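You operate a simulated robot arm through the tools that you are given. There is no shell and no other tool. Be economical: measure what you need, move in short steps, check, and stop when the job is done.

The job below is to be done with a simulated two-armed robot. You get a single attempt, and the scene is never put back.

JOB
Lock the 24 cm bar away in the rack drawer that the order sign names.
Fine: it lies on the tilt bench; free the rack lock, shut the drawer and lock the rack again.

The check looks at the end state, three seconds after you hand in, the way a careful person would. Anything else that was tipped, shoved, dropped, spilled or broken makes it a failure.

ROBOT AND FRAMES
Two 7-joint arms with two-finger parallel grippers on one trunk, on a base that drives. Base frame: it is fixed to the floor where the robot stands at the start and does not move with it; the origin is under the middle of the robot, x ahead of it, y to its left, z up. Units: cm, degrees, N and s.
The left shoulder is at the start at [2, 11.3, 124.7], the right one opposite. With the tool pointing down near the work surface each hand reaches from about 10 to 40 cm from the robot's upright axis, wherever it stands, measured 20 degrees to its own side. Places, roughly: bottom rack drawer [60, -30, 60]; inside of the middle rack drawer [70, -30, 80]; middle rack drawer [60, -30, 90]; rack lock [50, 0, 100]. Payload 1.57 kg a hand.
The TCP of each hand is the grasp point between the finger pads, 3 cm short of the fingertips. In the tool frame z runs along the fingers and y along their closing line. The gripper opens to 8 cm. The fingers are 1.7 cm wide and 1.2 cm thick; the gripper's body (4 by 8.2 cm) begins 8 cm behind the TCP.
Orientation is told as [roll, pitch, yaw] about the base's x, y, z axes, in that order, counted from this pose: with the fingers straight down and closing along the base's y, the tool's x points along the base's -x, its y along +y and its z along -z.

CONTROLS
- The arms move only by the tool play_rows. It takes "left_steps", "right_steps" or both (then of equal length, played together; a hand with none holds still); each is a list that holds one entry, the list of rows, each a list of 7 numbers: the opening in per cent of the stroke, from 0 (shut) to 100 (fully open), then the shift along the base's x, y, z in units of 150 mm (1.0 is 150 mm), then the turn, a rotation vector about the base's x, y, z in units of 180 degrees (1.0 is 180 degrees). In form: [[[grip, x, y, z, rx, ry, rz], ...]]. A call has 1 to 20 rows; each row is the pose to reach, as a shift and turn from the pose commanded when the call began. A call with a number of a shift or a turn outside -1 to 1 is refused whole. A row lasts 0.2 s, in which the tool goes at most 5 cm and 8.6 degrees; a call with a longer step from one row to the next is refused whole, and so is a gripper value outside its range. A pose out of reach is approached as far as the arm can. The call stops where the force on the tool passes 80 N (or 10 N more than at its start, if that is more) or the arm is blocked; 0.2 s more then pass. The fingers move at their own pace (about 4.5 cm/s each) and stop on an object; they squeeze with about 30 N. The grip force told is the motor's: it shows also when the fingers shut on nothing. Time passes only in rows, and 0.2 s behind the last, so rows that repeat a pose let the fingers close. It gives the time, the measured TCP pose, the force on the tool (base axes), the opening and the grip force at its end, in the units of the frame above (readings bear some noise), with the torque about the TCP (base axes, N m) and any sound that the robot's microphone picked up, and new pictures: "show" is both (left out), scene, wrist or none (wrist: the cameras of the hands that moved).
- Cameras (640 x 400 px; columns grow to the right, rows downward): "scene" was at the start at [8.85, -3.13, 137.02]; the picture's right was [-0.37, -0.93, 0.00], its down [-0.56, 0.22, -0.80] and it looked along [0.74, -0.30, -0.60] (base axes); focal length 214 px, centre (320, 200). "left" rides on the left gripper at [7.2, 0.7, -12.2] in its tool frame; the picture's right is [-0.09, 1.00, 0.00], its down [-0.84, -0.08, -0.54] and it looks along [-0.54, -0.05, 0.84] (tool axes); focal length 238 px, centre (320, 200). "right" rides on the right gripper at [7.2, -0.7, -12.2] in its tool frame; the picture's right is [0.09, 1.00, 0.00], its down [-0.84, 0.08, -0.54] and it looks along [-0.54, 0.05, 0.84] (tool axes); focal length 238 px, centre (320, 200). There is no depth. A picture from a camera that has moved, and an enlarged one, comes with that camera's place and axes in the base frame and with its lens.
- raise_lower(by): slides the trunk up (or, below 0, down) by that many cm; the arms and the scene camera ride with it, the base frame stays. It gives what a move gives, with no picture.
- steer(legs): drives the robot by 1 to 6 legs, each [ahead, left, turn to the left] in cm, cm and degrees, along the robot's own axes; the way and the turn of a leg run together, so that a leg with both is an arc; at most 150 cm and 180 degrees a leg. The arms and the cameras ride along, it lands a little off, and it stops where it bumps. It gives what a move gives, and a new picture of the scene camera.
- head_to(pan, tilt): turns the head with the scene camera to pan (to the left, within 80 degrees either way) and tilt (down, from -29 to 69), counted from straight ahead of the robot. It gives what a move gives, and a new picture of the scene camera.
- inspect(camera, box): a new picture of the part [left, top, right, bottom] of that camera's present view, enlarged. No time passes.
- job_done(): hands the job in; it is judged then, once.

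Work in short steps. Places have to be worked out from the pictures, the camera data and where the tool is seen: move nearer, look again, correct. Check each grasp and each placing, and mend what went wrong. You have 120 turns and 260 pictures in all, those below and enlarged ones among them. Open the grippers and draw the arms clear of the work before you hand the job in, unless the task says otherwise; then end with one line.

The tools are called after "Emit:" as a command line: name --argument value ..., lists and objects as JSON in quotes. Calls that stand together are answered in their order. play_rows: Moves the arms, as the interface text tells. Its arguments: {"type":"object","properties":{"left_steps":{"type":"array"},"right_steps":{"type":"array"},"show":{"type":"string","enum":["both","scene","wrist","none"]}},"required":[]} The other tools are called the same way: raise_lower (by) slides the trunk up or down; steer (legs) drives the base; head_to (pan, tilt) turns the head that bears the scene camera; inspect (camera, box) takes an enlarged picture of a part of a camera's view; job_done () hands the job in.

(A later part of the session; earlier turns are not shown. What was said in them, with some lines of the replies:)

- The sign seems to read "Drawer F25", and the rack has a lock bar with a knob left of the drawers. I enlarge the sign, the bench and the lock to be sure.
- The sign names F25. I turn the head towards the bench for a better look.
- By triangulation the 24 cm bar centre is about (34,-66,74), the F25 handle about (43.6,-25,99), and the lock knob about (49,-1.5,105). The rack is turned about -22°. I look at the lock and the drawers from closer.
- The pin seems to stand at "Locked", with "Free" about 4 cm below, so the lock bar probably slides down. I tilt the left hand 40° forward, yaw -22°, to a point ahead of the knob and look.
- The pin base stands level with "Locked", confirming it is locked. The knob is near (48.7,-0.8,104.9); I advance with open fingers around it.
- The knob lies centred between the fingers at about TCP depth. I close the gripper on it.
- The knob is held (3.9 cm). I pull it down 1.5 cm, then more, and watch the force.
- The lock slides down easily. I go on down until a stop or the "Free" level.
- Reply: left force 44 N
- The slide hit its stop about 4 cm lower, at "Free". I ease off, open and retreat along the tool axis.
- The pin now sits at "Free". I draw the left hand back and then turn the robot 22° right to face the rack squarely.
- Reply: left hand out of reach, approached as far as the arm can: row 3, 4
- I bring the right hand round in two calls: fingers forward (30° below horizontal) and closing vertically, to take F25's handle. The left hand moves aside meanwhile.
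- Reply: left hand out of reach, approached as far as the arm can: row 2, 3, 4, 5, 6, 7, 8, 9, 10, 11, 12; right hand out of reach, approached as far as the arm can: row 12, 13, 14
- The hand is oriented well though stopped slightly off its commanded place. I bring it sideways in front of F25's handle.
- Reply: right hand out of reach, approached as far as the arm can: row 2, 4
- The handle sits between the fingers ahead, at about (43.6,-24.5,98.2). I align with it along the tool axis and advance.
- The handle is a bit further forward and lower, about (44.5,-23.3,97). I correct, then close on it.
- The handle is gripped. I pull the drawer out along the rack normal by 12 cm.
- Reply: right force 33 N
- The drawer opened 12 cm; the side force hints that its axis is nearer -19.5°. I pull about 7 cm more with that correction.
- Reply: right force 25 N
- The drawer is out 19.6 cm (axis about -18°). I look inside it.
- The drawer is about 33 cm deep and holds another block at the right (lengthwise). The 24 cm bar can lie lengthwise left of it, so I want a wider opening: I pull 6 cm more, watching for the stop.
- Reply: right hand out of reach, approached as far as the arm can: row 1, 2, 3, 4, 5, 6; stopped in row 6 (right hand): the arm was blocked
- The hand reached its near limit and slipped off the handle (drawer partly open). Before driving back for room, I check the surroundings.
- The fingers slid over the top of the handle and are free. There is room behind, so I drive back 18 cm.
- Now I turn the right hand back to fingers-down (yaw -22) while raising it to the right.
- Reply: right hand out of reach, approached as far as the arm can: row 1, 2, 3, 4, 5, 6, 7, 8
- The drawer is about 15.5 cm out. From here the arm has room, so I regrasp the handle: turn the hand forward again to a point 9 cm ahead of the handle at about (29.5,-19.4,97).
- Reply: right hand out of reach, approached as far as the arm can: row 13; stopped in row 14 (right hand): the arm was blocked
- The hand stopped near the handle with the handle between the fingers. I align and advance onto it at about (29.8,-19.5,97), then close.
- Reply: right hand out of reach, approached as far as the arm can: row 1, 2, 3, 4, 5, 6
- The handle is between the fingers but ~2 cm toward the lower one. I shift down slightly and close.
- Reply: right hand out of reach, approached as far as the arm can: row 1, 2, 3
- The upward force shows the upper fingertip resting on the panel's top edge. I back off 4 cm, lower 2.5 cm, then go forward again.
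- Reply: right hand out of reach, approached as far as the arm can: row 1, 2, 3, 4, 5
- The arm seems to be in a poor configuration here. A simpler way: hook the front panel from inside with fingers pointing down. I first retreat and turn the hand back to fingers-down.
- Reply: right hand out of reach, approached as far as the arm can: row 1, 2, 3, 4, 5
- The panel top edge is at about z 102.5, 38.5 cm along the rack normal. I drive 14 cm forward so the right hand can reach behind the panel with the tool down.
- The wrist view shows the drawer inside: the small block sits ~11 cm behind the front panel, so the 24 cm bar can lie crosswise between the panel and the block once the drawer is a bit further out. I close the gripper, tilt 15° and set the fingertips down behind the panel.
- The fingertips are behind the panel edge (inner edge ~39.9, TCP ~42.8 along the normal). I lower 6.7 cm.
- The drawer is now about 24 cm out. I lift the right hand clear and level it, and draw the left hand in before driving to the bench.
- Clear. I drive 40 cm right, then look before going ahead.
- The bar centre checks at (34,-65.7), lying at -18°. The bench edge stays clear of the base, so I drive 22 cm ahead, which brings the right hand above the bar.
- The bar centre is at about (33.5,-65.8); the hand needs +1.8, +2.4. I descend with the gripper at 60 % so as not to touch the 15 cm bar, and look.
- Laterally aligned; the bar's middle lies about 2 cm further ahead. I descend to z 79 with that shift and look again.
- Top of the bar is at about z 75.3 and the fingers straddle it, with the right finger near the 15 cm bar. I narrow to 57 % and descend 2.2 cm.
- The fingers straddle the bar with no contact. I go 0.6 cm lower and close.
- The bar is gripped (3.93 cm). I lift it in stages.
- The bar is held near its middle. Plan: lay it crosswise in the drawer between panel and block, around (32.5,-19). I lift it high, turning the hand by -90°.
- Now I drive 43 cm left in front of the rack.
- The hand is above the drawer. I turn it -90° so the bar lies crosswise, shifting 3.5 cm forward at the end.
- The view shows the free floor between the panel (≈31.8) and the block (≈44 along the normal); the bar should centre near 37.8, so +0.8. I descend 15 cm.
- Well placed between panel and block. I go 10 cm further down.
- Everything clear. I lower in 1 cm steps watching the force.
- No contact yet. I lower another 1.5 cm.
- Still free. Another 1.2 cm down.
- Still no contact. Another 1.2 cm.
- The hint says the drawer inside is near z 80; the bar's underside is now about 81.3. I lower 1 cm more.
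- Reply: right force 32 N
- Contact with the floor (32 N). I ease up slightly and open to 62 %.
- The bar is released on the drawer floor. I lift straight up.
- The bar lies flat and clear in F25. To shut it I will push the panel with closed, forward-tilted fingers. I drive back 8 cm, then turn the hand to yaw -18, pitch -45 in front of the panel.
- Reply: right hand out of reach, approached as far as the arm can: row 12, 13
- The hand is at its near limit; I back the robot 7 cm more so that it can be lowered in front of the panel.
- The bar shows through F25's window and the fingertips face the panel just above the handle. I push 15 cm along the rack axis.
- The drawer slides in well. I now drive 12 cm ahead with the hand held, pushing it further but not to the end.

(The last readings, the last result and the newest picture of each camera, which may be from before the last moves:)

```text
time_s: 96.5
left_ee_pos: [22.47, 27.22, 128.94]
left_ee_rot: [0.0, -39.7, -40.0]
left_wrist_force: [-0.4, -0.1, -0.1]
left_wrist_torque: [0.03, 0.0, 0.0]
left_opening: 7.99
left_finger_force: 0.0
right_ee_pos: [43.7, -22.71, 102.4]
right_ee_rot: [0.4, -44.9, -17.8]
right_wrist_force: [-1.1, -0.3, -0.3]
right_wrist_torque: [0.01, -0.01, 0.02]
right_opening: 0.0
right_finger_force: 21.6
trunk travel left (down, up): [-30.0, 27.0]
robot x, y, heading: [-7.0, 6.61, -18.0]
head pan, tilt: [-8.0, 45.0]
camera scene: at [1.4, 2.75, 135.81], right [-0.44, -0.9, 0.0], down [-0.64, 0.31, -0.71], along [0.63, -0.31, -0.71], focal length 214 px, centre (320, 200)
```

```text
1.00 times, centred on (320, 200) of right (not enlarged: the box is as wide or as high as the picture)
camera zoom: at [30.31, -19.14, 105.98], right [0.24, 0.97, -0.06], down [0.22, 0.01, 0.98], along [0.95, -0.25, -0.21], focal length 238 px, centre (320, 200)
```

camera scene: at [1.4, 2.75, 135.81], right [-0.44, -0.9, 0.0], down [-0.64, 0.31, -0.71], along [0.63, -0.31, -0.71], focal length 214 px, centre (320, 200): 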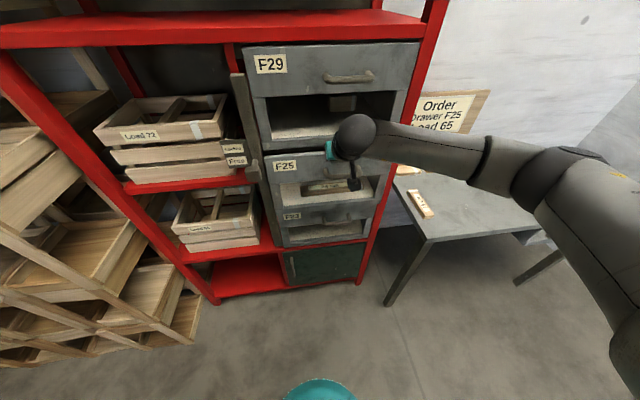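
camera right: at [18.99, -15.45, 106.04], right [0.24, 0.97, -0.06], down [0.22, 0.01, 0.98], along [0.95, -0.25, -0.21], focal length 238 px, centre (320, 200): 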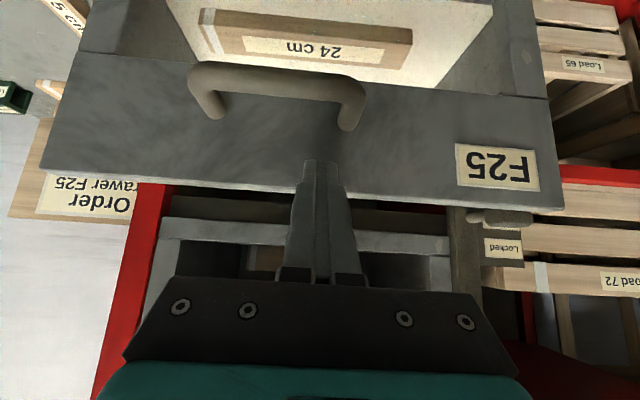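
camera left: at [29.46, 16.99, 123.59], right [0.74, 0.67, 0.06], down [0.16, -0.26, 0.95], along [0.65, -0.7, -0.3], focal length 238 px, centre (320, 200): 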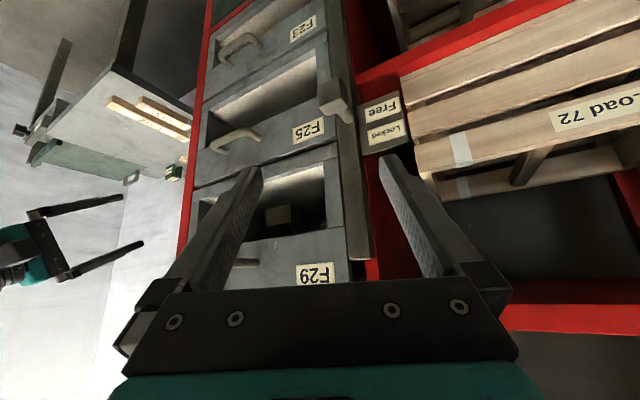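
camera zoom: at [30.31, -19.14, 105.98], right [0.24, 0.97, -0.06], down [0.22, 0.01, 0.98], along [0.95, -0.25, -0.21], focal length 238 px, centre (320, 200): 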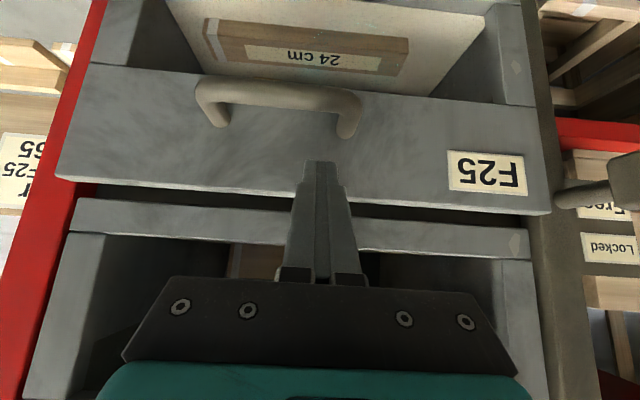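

About 3 cm remain. I push with the arm in 0.7 cm rows, watching the force.

Emit:
play_rows --right_steps '[[[0, 0.045, -0.015, 0, 0, 0, 0], [0, 0.09, -0.03, 0, 0, 0, 0], [0, 0.135, -0.044, 0, 0, 0, 0], [0, 0.175, -0.057, 0, 0, 0, 0]]]' --show "wrist"

```text
time_s: 97.5
left_ee_pos: [22.29, 27.3, 128.99]
left_ee_rot: [-0.1, -39.8, -40.0]
left_wrist_force: [0.2, 0.2, 0.3]
left_wrist_torque: [0.01, 0.0, -0.03]
left_opening: 7.99
left_finger_force: 0.0
right_ee_pos: [46.15, -23.55, 102.29]
right_ee_rot: [0.5, -45.0, -17.8]
right_wrist_force: [0.3, -0.1, 0.1]
right_wrist_torque: [0.02, 0.03, -0.01]
right_opening: 0.0
right_finger_force: 21.3
trunk travel left (down, up): [-30.0, 27.0]
robot x, y, heading: [-6.97, 6.7, -18.4]
head pan, tilt: [-8.0, 45.0]
camera right: at [32.85, -20.06, 105.95], right [0.24, 0.97, -0.06], down [0.22, 0.01, 0.98], along [0.95, -0.25, -0.21], focal length 238 px, centre (320, 200)
```

right: 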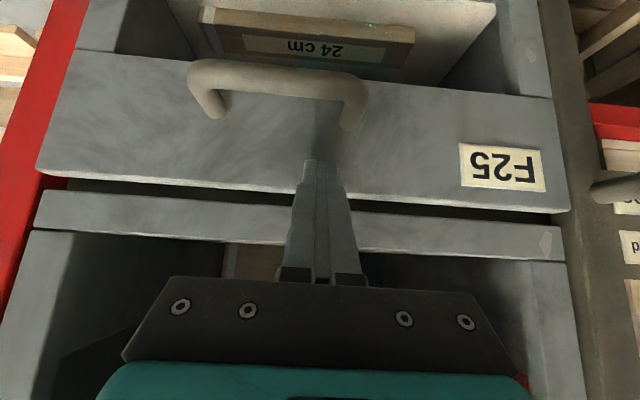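

Nearly flush with F29. I continue up to 2 cm more.

Emit:
play_rows --right_steps '[[[0, 0.03, -0.01, 0, 0, 0, 0], [0, 0.06, -0.02, 0, 0, 0, 0], [0, 0.09, -0.03, 0, 0, 0, 0], [0, 0.12, -0.04, 0, 0, 0, 0]]]' --show "wrist"

```text
time_s: 98.5
left_ee_pos: [21.8, 27.47, 129.14]
left_ee_rot: [0.2, -40.1, -40.3]
left_wrist_force: [-0.1, 0.5, 0.6]
left_wrist_torque: [-0.03, 0.01, 0.03]
left_opening: 8.0
left_finger_force: 0.1
right_ee_pos: [47.24, -23.87, 102.36]
right_ee_rot: [0.4, -44.6, -17.9]
right_wrist_force: [-42.0, 8.6, 5.5]
right_wrist_torque: [0.18, 0.49, -0.13]
right_opening: 0.0
right_finger_force: 20.9
trunk travel left (down, up): [-30.0, 27.0]
robot x, y, heading: [-7.03, 6.68, -18.3]
head pan, tilt: [-8.0, 45.0]
camera right: at [33.92, -20.36, 106.05], right [0.24, 0.97, -0.06], down [0.23, 0.0, 0.97], along [0.94, -0.25, -0.22], focal length 238 px, centre (320, 200)
```

right: 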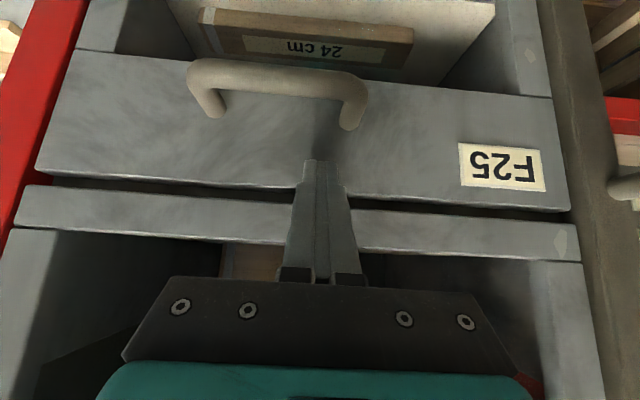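

The drawer is shut against its stop (42 N) and flush. I draw the right hand back, then bring the left hand (yaw to -22) toward the lock knob.

Emit:
play_rows --right_steps '[[[0, -0.1, 0.03, 0, 0, 0, 0], [0, -0.25, 0.08, 0, 0, 0, 0], [0, -0.4, 0.13, 0.05, 0, 0, 0], [0, -0.55, 0.18, 0.1, 0, 0, 0], [0, -0.7, 0.23, 0.2, 0, 0, 0], [0, -0.8, 0.2, 0.3, 0, 0, 0], [0, -0.85, 0.1, 0.4, 0, 0, 0], [0, -0.88, 0.0, 0.5, 0, 0, 0]]]'

```text
time_s: 100.3
left_ee_pos: [22.28, 27.26, 128.98]
left_ee_rot: [-0.1, -39.7, -40.2]
left_wrist_force: [-0.6, -0.2, -0.7]
left_wrist_torque: [0.02, -0.01, 0.01]
left_opening: 7.99
left_finger_force: 0.0
right_ee_pos: [34.81, -24.27, 110.11]
right_ee_rot: [0.4, -45.0, -17.8]
right_wrist_force: [0.0, 0.1, 0.8]
right_wrist_torque: [0.01, -0.01, 0.02]
right_opening: 0.0
right_finger_force: 21.9
trunk travel left (down, up): [-30.0, 27.0]
robot x, y, heading: [-6.84, 6.4, -18.1]
head pan, tilt: [-8.0, 45.0]
camera scene: at [1.26, 2.77, 135.82], right [-0.44, -0.9, 0.0], down [-0.63, 0.31, -0.71], along [0.63, -0.31, -0.71], focal length 214 px, centre (320, 200)
camera right: at [21.39, -20.63, 113.61], right [0.24, 0.97, -0.06], down [0.22, 0.01, 0.98], along [0.95, -0.25, -0.21], focal length 238 px, centre (320, 200)
```

scene: 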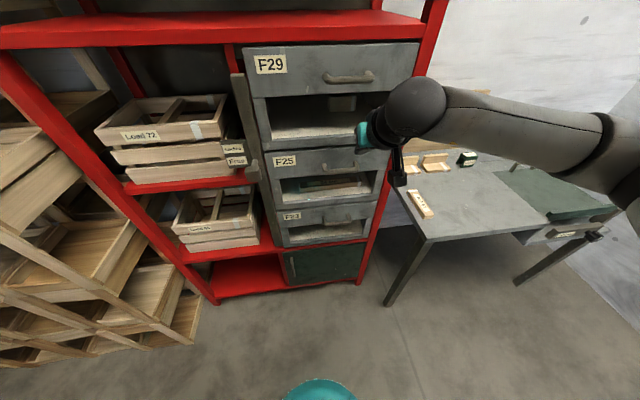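
right: 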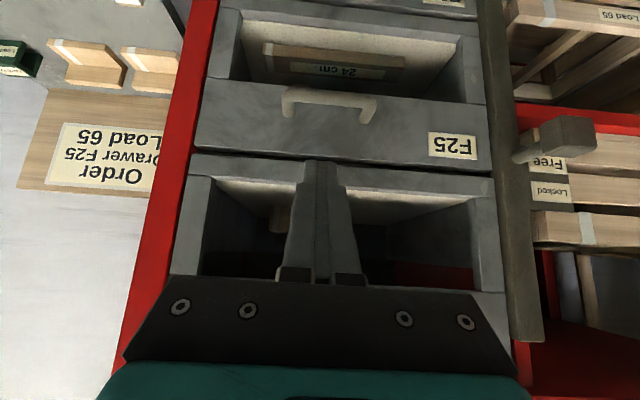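

F25 is closed with the bar visible inside. Now I bring the left hand to the front of the knob, which sits near (48.7,-0.8,101).

Emit:
play_rows --left_steps '[[[100, 0.1, -0.108, -0.092, 0, 0, 0.014], [100, 0.2, -0.217, -0.183, 0, 0, 0.028], [100, 0.3, -0.325, -0.275, 0, 0, 0.042], [100, 0.4, -0.433, -0.367, 0, 0, 0.056], [100, 0.5, -0.542, -0.458, 0, 0, 0.07], [100, 0.6, -0.65, -0.55, 0, 0, 0.084], [100, 0.7, -0.758, -0.642, 0, 0, 0.098], [100, 0.8, -0.867, -0.733, 0, 0, 0.111]]]' --show "none"

Emit:
play_rows --left_steps '[[[100, 0.1, -0.14, -0.12, 0, 0, 0], [100, 0.2, -0.29, -0.24, 0, 0, 0], [100, 0.32, -0.44, -0.36, 0, 0, 0], [100, 0.43, -0.58, -0.48, 0, 0, 0], [100, 0.53, -0.73, -0.6, 0, 0, 0], [100, 0.6, -0.85, -0.7, 0, 0, 0]]]'

```text
time_s: 102.1
left_ee_pos: [34.35, 14.4, 117.87]
left_ee_rot: [-0.1, -39.7, -20.1]
left_wrist_force: [0.9, -0.6, -0.1]
left_wrist_torque: [-0.02, 0.0, 0.03]
left_opening: 8.01
left_finger_force: 0.1
left hand out of reach, approached as far as the arm can: row 4, 5, 6, 7
right_ee_pos: [34.84, -24.16, 109.92]
right_ee_rot: [0.4, -45.0, -17.9]
right_wrist_force: [0.1, 0.2, -0.4]
right_wrist_torque: [0.0, 0.02, 0.01]
right_opening: 0.01
right_finger_force: 21.0
trunk travel left (down, up): [-30.0, 27.0]
robot x, y, heading: [-6.59, 6.65, -18.2]
head pan, tilt: [-8.0, 45.0]
```

```text
time_s: 103.5
left_ee_pos: [43.34, 1.17, 107.38]
left_ee_rot: [0.0, -39.7, -20.0]
left_wrist_force: [0.4, 0.2, 1.0]
left_wrist_torque: [0.0, -0.01, 0.01]
left_opening: 8.03
left_finger_force: 0.0
right_ee_pos: [34.86, -24.23, 110.06]
right_ee_rot: [0.4, -44.9, -17.8]
right_wrist_force: [0.1, -0.2, 0.1]
right_wrist_torque: [-0.04, -0.01, 0.0]
right_opening: 0.0
right_finger_force: 21.1
trunk travel left (down, up): [-30.0, 27.0]
robot x, y, heading: [-6.51, 6.79, -18.4]
head pan, tilt: [-8.0, 45.0]
camera scene: at [1.31, 2.76, 135.81], right [-0.44, -0.9, 0.0], down [-0.63, 0.31, -0.71], along [0.63, -0.31, -0.71], focal length 214 px, centre (320, 200)
camera left: at [30.99, 6.59, 112.16], right [0.41, 0.91, 0.06], down [0.25, -0.17, 0.95], along [0.88, -0.38, -0.3], focal length 238 px, centre (320, 200)
```

scene: 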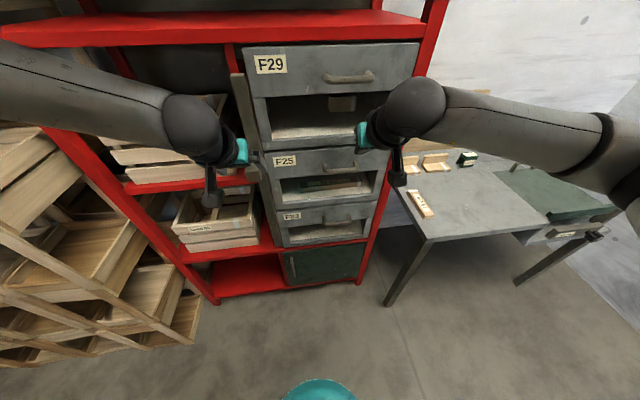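
left: 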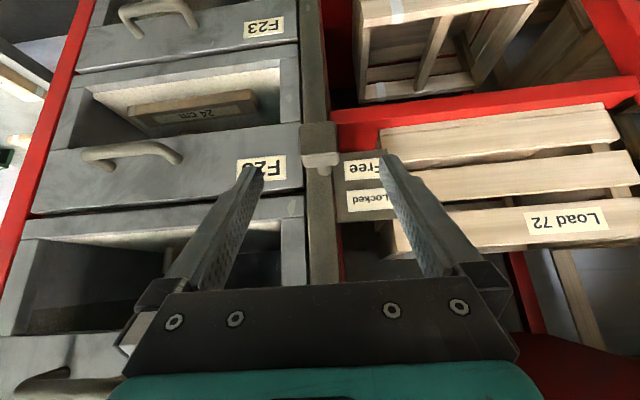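

The knob is centred ahead. I advance onto it (about (48.5,-0.9,101.2)) with open fingers, then close.

Emit:
play_rows --left_steps '[[[100, 0.11, -0.045, -0.135, 0, 0, 0], [100, 0.23, -0.09, -0.275, 0, 0, 0], [100, 0.343, -0.13, -0.41, 0, 0, 0], [0, 0.343, -0.13, -0.41, 0, 0, 0], [0, 0.343, -0.13, -0.41, 0, 0, 0], [0, 0.343, -0.13, -0.41, 0, 0, 0], [0, 0.343, -0.13, -0.41, 0, 0, 0]]]' --show "wrist"

```text
time_s: 105.1
left_ee_pos: [47.43, 2.2, 102.95]
left_ee_rot: [0.1, -39.8, -20.3]
left_wrist_force: [-4.6, -2.2, -1.7]
left_wrist_torque: [0.12, -0.42, 0.25]
left_opening: 0.02
left_finger_force: 2.5
left hand out of reach, approached as far as the arm can: row 2, 3, 4, 5, 6, 7
right_ee_pos: [34.51, -24.24, 110.14]
right_ee_rot: [0.5, -45.1, -17.9]
right_wrist_force: [0.1, 0.5, 0.3]
right_wrist_torque: [0.0, 0.0, 0.01]
right_opening: 0.0
right_finger_force: 21.8
trunk travel left (down, up): [-30.0, 27.0]
robot x, y, heading: [-6.8, 6.62, -18.2]
head pan, tilt: [-8.0, 45.0]
camera left: at [35.05, 7.47, 107.71], right [0.41, 0.91, 0.06], down [0.25, -0.18, 0.95], along [0.88, -0.38, -0.3], focal length 238 px, centre (320, 200)
```

left: 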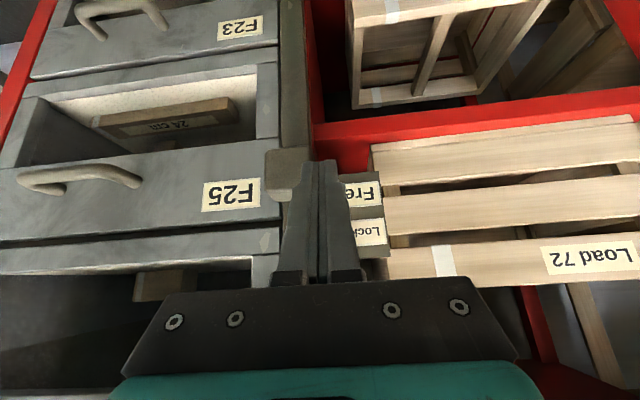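

The left hand ran out of reach and closed beside the knob. I back both hands off, open, and then drive 7 cm ahead to be nearer.

Emit:
play_rows --left_steps '[[[0, -0.12, 0.06, 0.12, 0, 0, 0], [0, -0.24, 0.12, 0.24, 0, 0, 0], [50, -0.4, 0.16, 0.36, 0, 0, 0], [100, -0.52, 0.2, 0.45, 0, 0, 0], [100, -0.6, 0.25, 0.5, 0, 0, 0]]]' --right_steps '[[[0, -0.1, 0.03, 0.05, 0, 0, 0], [0, -0.2, 0.06, 0.1, 0, 0, 0], [0, -0.3, 0.08, 0.15, 0, 0, 0], [0, -0.38, 0.1, 0.2, 0, 0, 0], [0, -0.45, 0.1, 0.25, 0, 0, 0]]]' --show "none"

Emit:
steer --legs '[[7, 0, 0]]'

Emit:
inspect --camera "left" --box '[0, 0, 640, 400]'

```text
time_s: 106.3
left_ee_pos: [38.74, 6.16, 110.67]
left_ee_rot: [-0.1, -39.8, -20.1]
left_wrist_force: [0.4, 0.3, 0.8]
left_wrist_torque: [0.0, -0.02, 0.02]
left_opening: 6.62
left_finger_force: 0.0
right_ee_pos: [27.81, -22.7, 113.65]
right_ee_rot: [0.4, -45.1, -17.8]
right_wrist_force: [0.1, -0.1, 0.2]
right_wrist_torque: [-0.01, 0.01, -0.02]
right_opening: 0.0
right_finger_force: 21.7
trunk travel left (down, up): [-30.0, 27.0]
robot x, y, heading: [-7.08, 6.67, -18.1]
head pan, tilt: [-8.0, 45.0]
```

```text
time_s: 107.3
left_ee_pos: [45.41, 3.86, 110.43]
left_ee_rot: [-0.1, -39.7, -20.1]
left_wrist_force: [0.1, 0.1, -0.3]
left_wrist_torque: [-0.01, 0.01, 0.02]
left_opening: 8.01
left_finger_force: 0.0
right_ee_pos: [34.54, -24.91, 113.54]
right_ee_rot: [0.4, -44.9, -17.8]
right_wrist_force: [0.4, -0.1, 0.3]
right_wrist_torque: [-0.01, 0.04, -0.01]
right_opening: 0.0
right_finger_force: 21.4
trunk travel left (down, up): [-30.0, 27.0]
robot x, y, heading: [-0.02, 4.27, -18.3]
head pan, tilt: [-8.0, 45.0]
camera scene: at [7.86, 0.63, 135.81], right [-0.44, -0.9, 0.0], down [-0.64, 0.31, -0.71], along [0.63, -0.31, -0.71], focal length 214 px, centre (320, 200)
```

scene: 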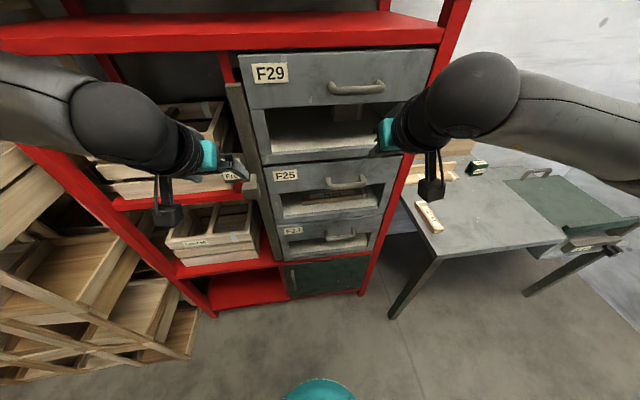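

```text
1.00 times, centred on (320, 200) of left (not enlarged: the box is as wide or as high as the picture)
camera zoom: at [33.07, 9.19, 115.2], right [0.41, 0.91, 0.06], down [0.25, -0.17, 0.95], along [0.88, -0.38, -0.3], focal length 238 px, centre (320, 200)
```

zoom: 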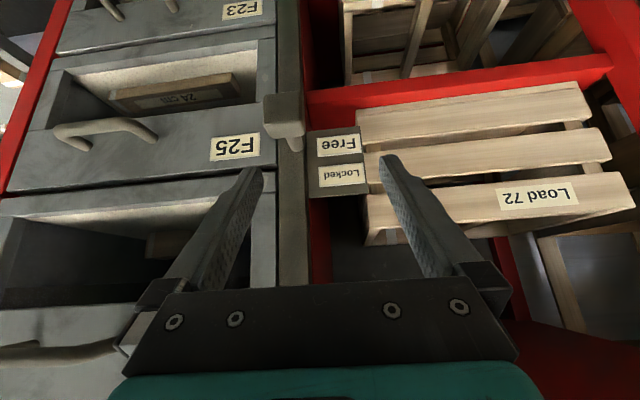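

The knob is at (49,-0.8,101). I align and advance, leaving the fingers open.

Emit:
play_rows --left_steps '[[[100, -0.05, -0.09, -0.11, 0, 0, 0], [100, -0.1, -0.187, -0.22, 0, 0, 0], [100, 0.0, -0.23, -0.35, 0, 0, 0], [100, 0.11, -0.27, -0.49, 0, 0, 0], [100, 0.2, -0.313, -0.615, 0, 0, 0]]]' --show "wrist"

```text
time_s: 108.5
left_ee_pos: [48.14, -0.14, 101.67]
left_ee_rot: [-0.2, -39.8, -20.2]
left_wrist_force: [-0.4, 0.9, 0.4]
left_wrist_torque: [-0.01, 0.03, -0.01]
left_opening: 7.98
left_finger_force: 0.0
left hand out of reach, approached as far as the arm can: row 5
right_ee_pos: [34.42, -24.76, 113.65]
right_ee_rot: [0.5, -45.0, -17.9]
right_wrist_force: [-0.1, -0.2, 0.0]
right_wrist_torque: [-0.01, -0.02, -0.02]
right_opening: 0.0
right_finger_force: 21.0
trunk travel left (down, up): [-30.0, 27.0]
robot x, y, heading: [-0.34, 4.56, -18.1]
head pan, tilt: [-8.0, 45.0]
camera left: at [35.91, 5.22, 106.38], right [0.41, 0.91, 0.06], down [0.25, -0.17, 0.95], along [0.88, -0.38, -0.3], focal length 238 px, centre (320, 200)
```

left: 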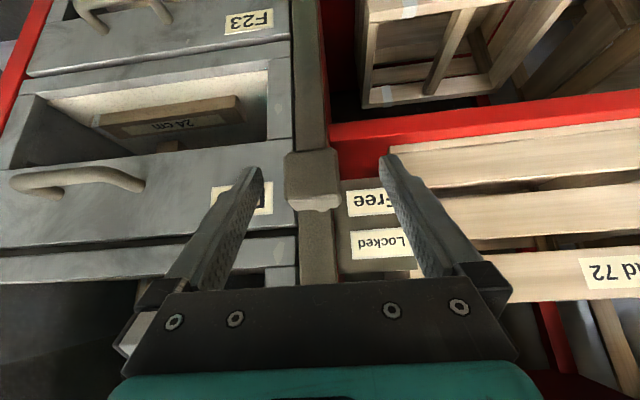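

The knob is between the fingers. I close.

Emit:
play_rows --left_steps '[[[0, 0, 0, 0, 0, 0, 0], [0, 0, 0, 0, 0, 0, 0], [0, 0, 0, 0, 0, 0, 0], [0, 0, 0, 0, 0, 0, 0], [0, 0, 0, 0, 0, 0, 0]]]' --show "wrist"

```text
time_s: 109.7
left_ee_pos: [48.06, -0.69, 101.78]
left_ee_rot: [-0.4, -39.6, -20.5]
left_wrist_force: [-6.0, -23.4, -6.8]
left_wrist_torque: [0.09, -0.48, -0.09]
left_opening: 3.83
left_finger_force: 37.4
right_ee_pos: [34.38, -25.08, 113.57]
right_ee_rot: [0.6, -45.0, -18.0]
right_wrist_force: [0.2, -0.2, 0.0]
right_wrist_torque: [0.02, 0.04, 0.01]
right_opening: 0.01
right_finger_force: 21.2
trunk travel left (down, up): [-30.0, 27.0]
robot x, y, heading: [-0.3, 4.25, -18.0]
head pan, tilt: [-8.0, 45.0]
camera left: at [35.78, 4.81, 106.43], right [0.42, 0.91, 0.05], down [0.25, -0.17, 0.95], along [0.87, -0.39, -0.3], focal length 238 px, centre (320, 200)
```

left: 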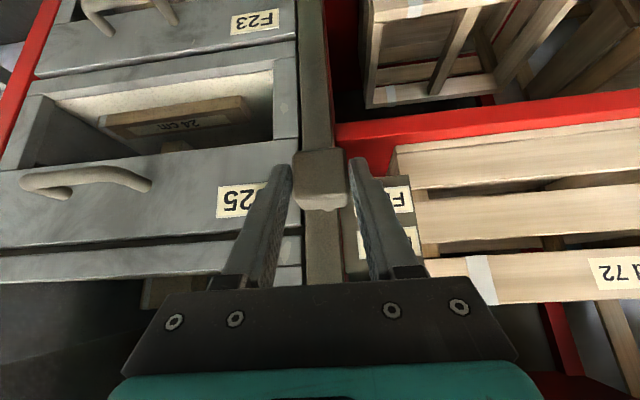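

Gripped. I slide the lock up 3.7 cm first, with a small lateral relief.

Emit:
play_rows --left_steps '[[[0, 0, 0, 0.04, 0, 0, 0], [0, 0, 0, 0.08, 0, 0, 0], [0, 0, 0, 0.12, 0, 0, 0], [0, 0, 0, 0.16, 0, 0, 0], [0, 0, 0, 0.2, 0, 0, 0], [0, 0, 0, 0.24, 0, 0, 0]]]' --show "wrist"

```text
time_s: 111.1
left_ee_pos: [48.09, -0.64, 105.29]
left_ee_rot: [-0.4, -39.4, -20.1]
left_wrist_force: [-9.4, -25.4, -10.2]
left_wrist_torque: [0.4, 0.74, 0.46]
left_opening: 3.87
left_finger_force: 44.3
right_ee_pos: [34.35, -25.16, 113.57]
right_ee_rot: [0.6, -44.9, -18.0]
right_wrist_force: [-1.1, 0.0, -0.5]
right_wrist_torque: [-0.05, -0.03, 0.01]
right_opening: 0.01
right_finger_force: 21.5
trunk travel left (down, up): [-30.0, 27.0]
robot x, y, heading: [-0.52, 4.21, -18.2]
head pan, tilt: [-8.0, 45.0]
camera left: at [35.76, 4.76, 110.02], right [0.42, 0.91, 0.05], down [0.26, -0.17, 0.95], along [0.87, -0.38, -0.3], focal length 238 px, centre (320, 200)
```

left: 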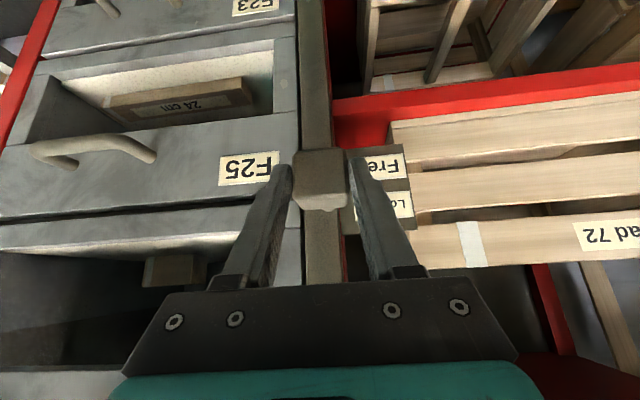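

It moved up 3.5 cm. I push on to the upper stop, about 1 cm more.

Emit:
play_rows --left_steps '[[[0, 0, 0, 0.025, 0, 0, 0], [0, 0, 0, 0.05, 0, 0, 0], [0, 0, 0, 0.075, 0, 0, 0], [0, 0, 0, 0.1, 0, 0, 0]]]' --show "wrist"

```text
time_s: 112.1
left_ee_pos: [48.01, -0.61, 106.17]
left_ee_rot: [-0.4, -38.6, -20.5]
left_wrist_force: [-5.3, -30.0, -40.9]
left_wrist_torque: [0.57, 0.46, 0.13]
left_opening: 3.87
left_finger_force: 43.9
right_ee_pos: [34.63, -25.01, 113.51]
right_ee_rot: [0.6, -44.7, -18.1]
right_wrist_force: [0.1, 0.4, 0.3]
right_wrist_torque: [0.02, -0.01, 0.02]
right_opening: 0.0
right_finger_force: 21.5
trunk travel left (down, up): [-30.0, 27.0]
robot x, y, heading: [-0.65, 4.45, -18.4]
head pan, tilt: [-8.0, 45.0]
camera left: at [35.82, 4.78, 111.1], right [0.42, 0.91, 0.05], down [0.27, -0.18, 0.95], along [0.87, -0.38, -0.32], focal length 238 px, centre (320, 200)
```

left: 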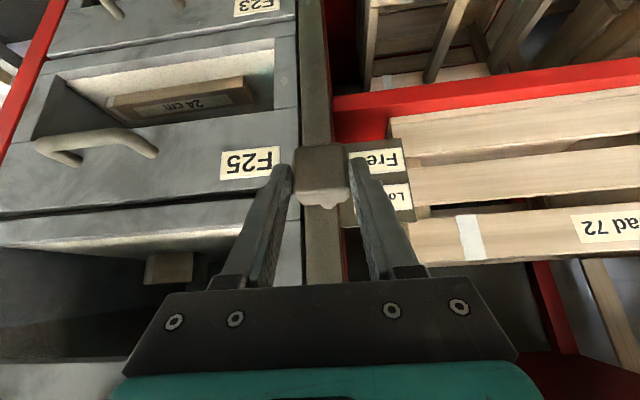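

The upper stop is reached (41 N). I ease slightly, open and retreat, then check.

Emit:
play_rows --left_steps '[[[0, 0, 0, -0.025, 0, 0, 0], [100, 0, 0, -0.025, 0, 0, 0], [100, 0, 0, -0.025, 0, 0, 0], [100, 0, 0, -0.025, 0, 0, 0], [100, -0.12, 0.045, 0.13, 0, 0, 0], [100, -0.24, 0.09, 0.28, 0, 0, 0], [100, -0.36, 0.14, 0.43, 0, 0, 0]]]'

Emit:
inspect --camera "left" --box '[200, 80, 440, 230]'

```text
time_s: 113.7
left_ee_pos: [42.83, 1.93, 113.39]
left_ee_rot: [-0.1, -39.9, -20.1]
left_wrist_force: [-0.5, -0.3, -0.8]
left_wrist_torque: [0.02, -0.01, -0.04]
left_opening: 8.0
left_finger_force: 0.1
right_ee_pos: [34.37, -24.76, 113.62]
right_ee_rot: [0.4, -45.1, -17.8]
right_wrist_force: [-0.5, 0.5, -0.9]
right_wrist_torque: [-0.02, 0.02, 0.0]
right_opening: 0.0
right_finger_force: 21.6
trunk travel left (down, up): [-30.0, 27.0]
robot x, y, heading: [-0.68, 4.44, -18.1]
head pan, tilt: [-8.0, 45.0]
camera scene: at [7.69, 0.69, 135.82], right [-0.44, -0.9, 0.0], down [-0.63, 0.31, -0.71], along [0.64, -0.31, -0.71], focal length 214 px, centre (320, 200)
camera left: at [30.52, 7.23, 118.06], right [0.41, 0.91, 0.06], down [0.25, -0.17, 0.95], along [0.88, -0.37, -0.3], focal length 238 px, centre (320, 200)
```

scene: 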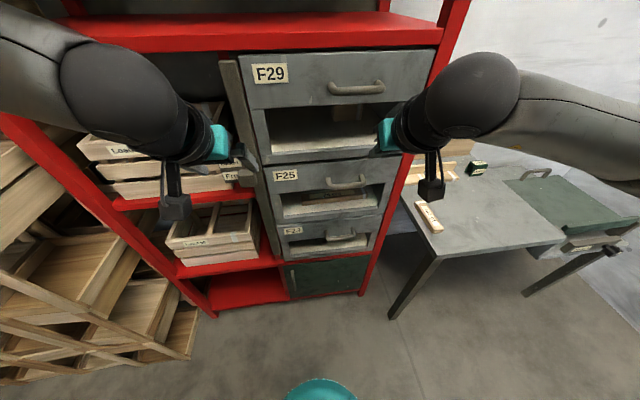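
left: 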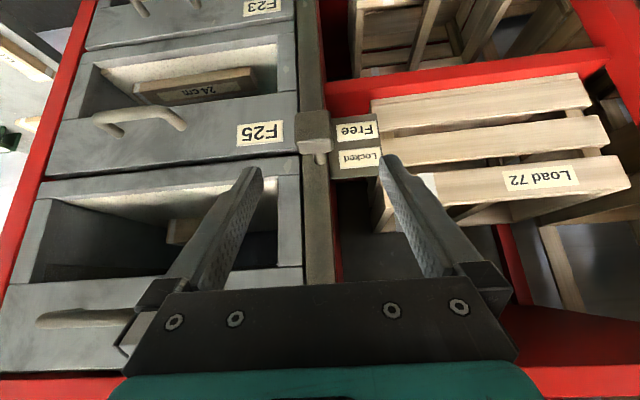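

```text
2.67 times, centred on (320, 155) of left
camera zoom: at [30.52, 7.23, 118.06], right [0.41, 0.91, 0.06], down [0.25, -0.17, 0.95], along [0.88, -0.37, -0.3], focal length 636 px, centre (320, 320)
```

zoom: 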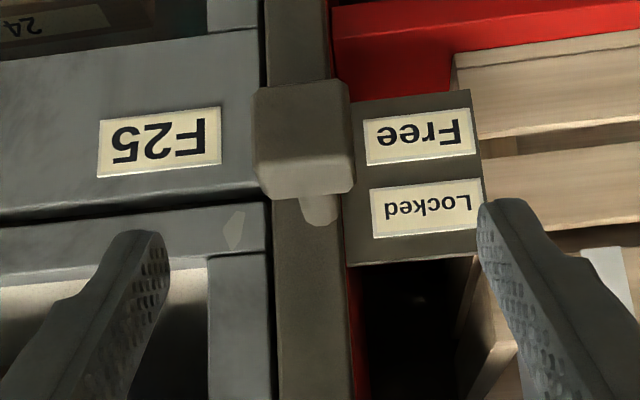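

The pin's base stands level with "Locked". I open the right gripper, draw both hands back and drive away, then take a last look.

Emit:
play_rows --left_steps '[[[100, -0.1, 0.05, 0.1, 0, 0, 0], [100, -0.2, 0.1, 0.2, 0, 0, 0], [100, -0.3, 0.15, 0.3, 0, 0, 0]]]' --right_steps '[[[100, -0.06, 0, 0.1, 0, 0, 0], [100, -0.12, 0, 0.2, 0, 0, 0], [100, -0.18, 0, 0.3, 0, 0, 0]]]' --show "none"

Emit:
steer --legs '[[-20, 0, 0]]'

Emit:
inspect --camera "scene" --box '[200, 20, 480, 280]'

Emit:
inspect --camera "right" --box '[0, 0, 640, 400]'

```text
time_s: 114.5
left_ee_pos: [38.38, 4.2, 117.88]
left_ee_rot: [-0.2, -39.9, -20.1]
left_wrist_force: [-0.2, -0.2, -0.7]
left_wrist_torque: [0.0, 0.02, 0.0]
left_opening: 7.98
left_finger_force: 0.0
right_ee_pos: [31.62, -24.65, 118.18]
right_ee_rot: [0.4, -44.9, -17.7]
right_wrist_force: [-0.4, -0.3, 0.2]
right_wrist_torque: [0.04, -0.02, 0.01]
right_opening: 6.79
right_finger_force: 0.0
trunk travel left (down, up): [-30.0, 27.0]
robot x, y, heading: [-0.1, 4.58, -18.0]
head pan, tilt: [-8.0, 45.0]
```

```text
time_s: 116.1
left_ee_pos: [19.58, 10.27, 117.85]
left_ee_rot: [-0.1, -39.8, -20.2]
left_wrist_force: [-0.2, 0.0, 0.9]
left_wrist_torque: [0.04, 0.0, -0.02]
left_opening: 7.99
left_finger_force: 0.0
right_ee_pos: [12.75, -18.56, 118.2]
right_ee_rot: [0.4, -45.0, -18.0]
right_wrist_force: [-0.3, 0.3, 0.3]
right_wrist_torque: [0.0, 0.01, -0.04]
right_opening: 8.02
right_finger_force: 0.0
trunk travel left (down, up): [-30.0, 27.0]
robot x, y, heading: [-19.25, 11.02, -18.3]
head pan, tilt: [-8.0, 45.0]
camera scene: at [-11.12, 6.85, 135.82], right [-0.44, -0.9, 0.0], down [-0.63, 0.31, -0.71], along [0.63, -0.31, -0.71], focal length 214 px, centre (320, 200)
```

scene: 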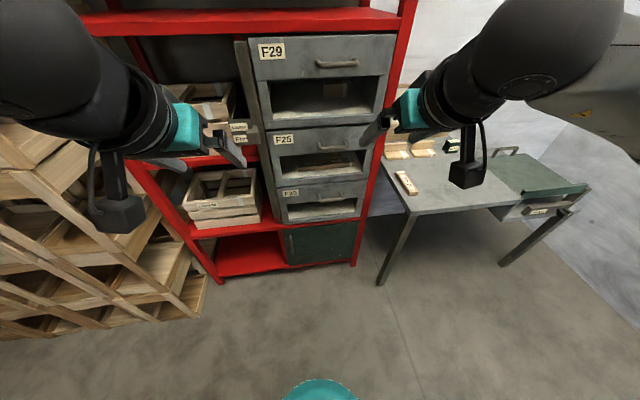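

```text
1.54 times, centred on (340, 150) of scene
camera zoom: at [-11.12, 6.85, 135.82], right [-0.44, -0.9, 0.0], down [-0.63, 0.31, -0.71], along [0.63, -0.31, -0.71], focal length 330 px, centre (289, 277)
```

zoom: 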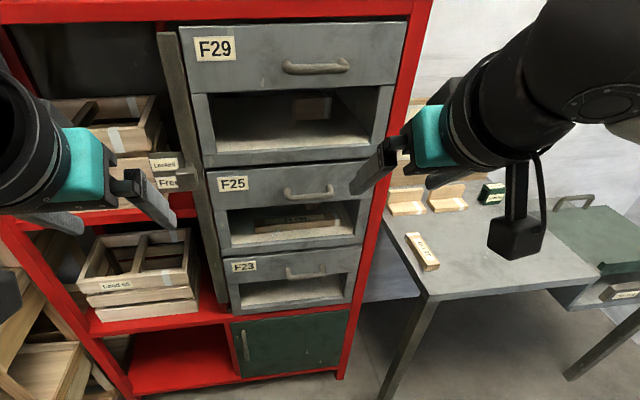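

```text
1.00 times, centred on (320, 200) of right (not enlarged: the box is as wide or as high as the picture)
camera zoom: at [-0.5, -15.07, 121.71], right [0.24, 0.97, -0.06], down [0.22, 0.01, 0.98], along [0.95, -0.25, -0.21], focal length 238 px, centre (320, 200)
```

zoom: 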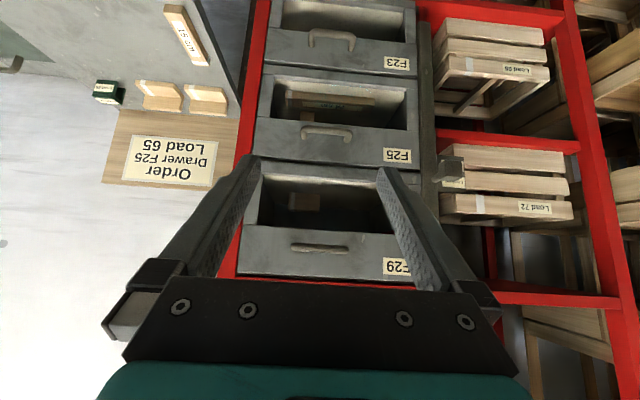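

The bar is inside F25, the drawer is flush, the rack is locked, the 15 cm bar is undisturbed, and both arms are clear with open grippers. I hand in.

Emit:
job_done

```text
The job is handed in.
```

The 24 cm bar is in drawer F25, the drawer is shut flush against its stop, and the rack lock is back at "Locked".
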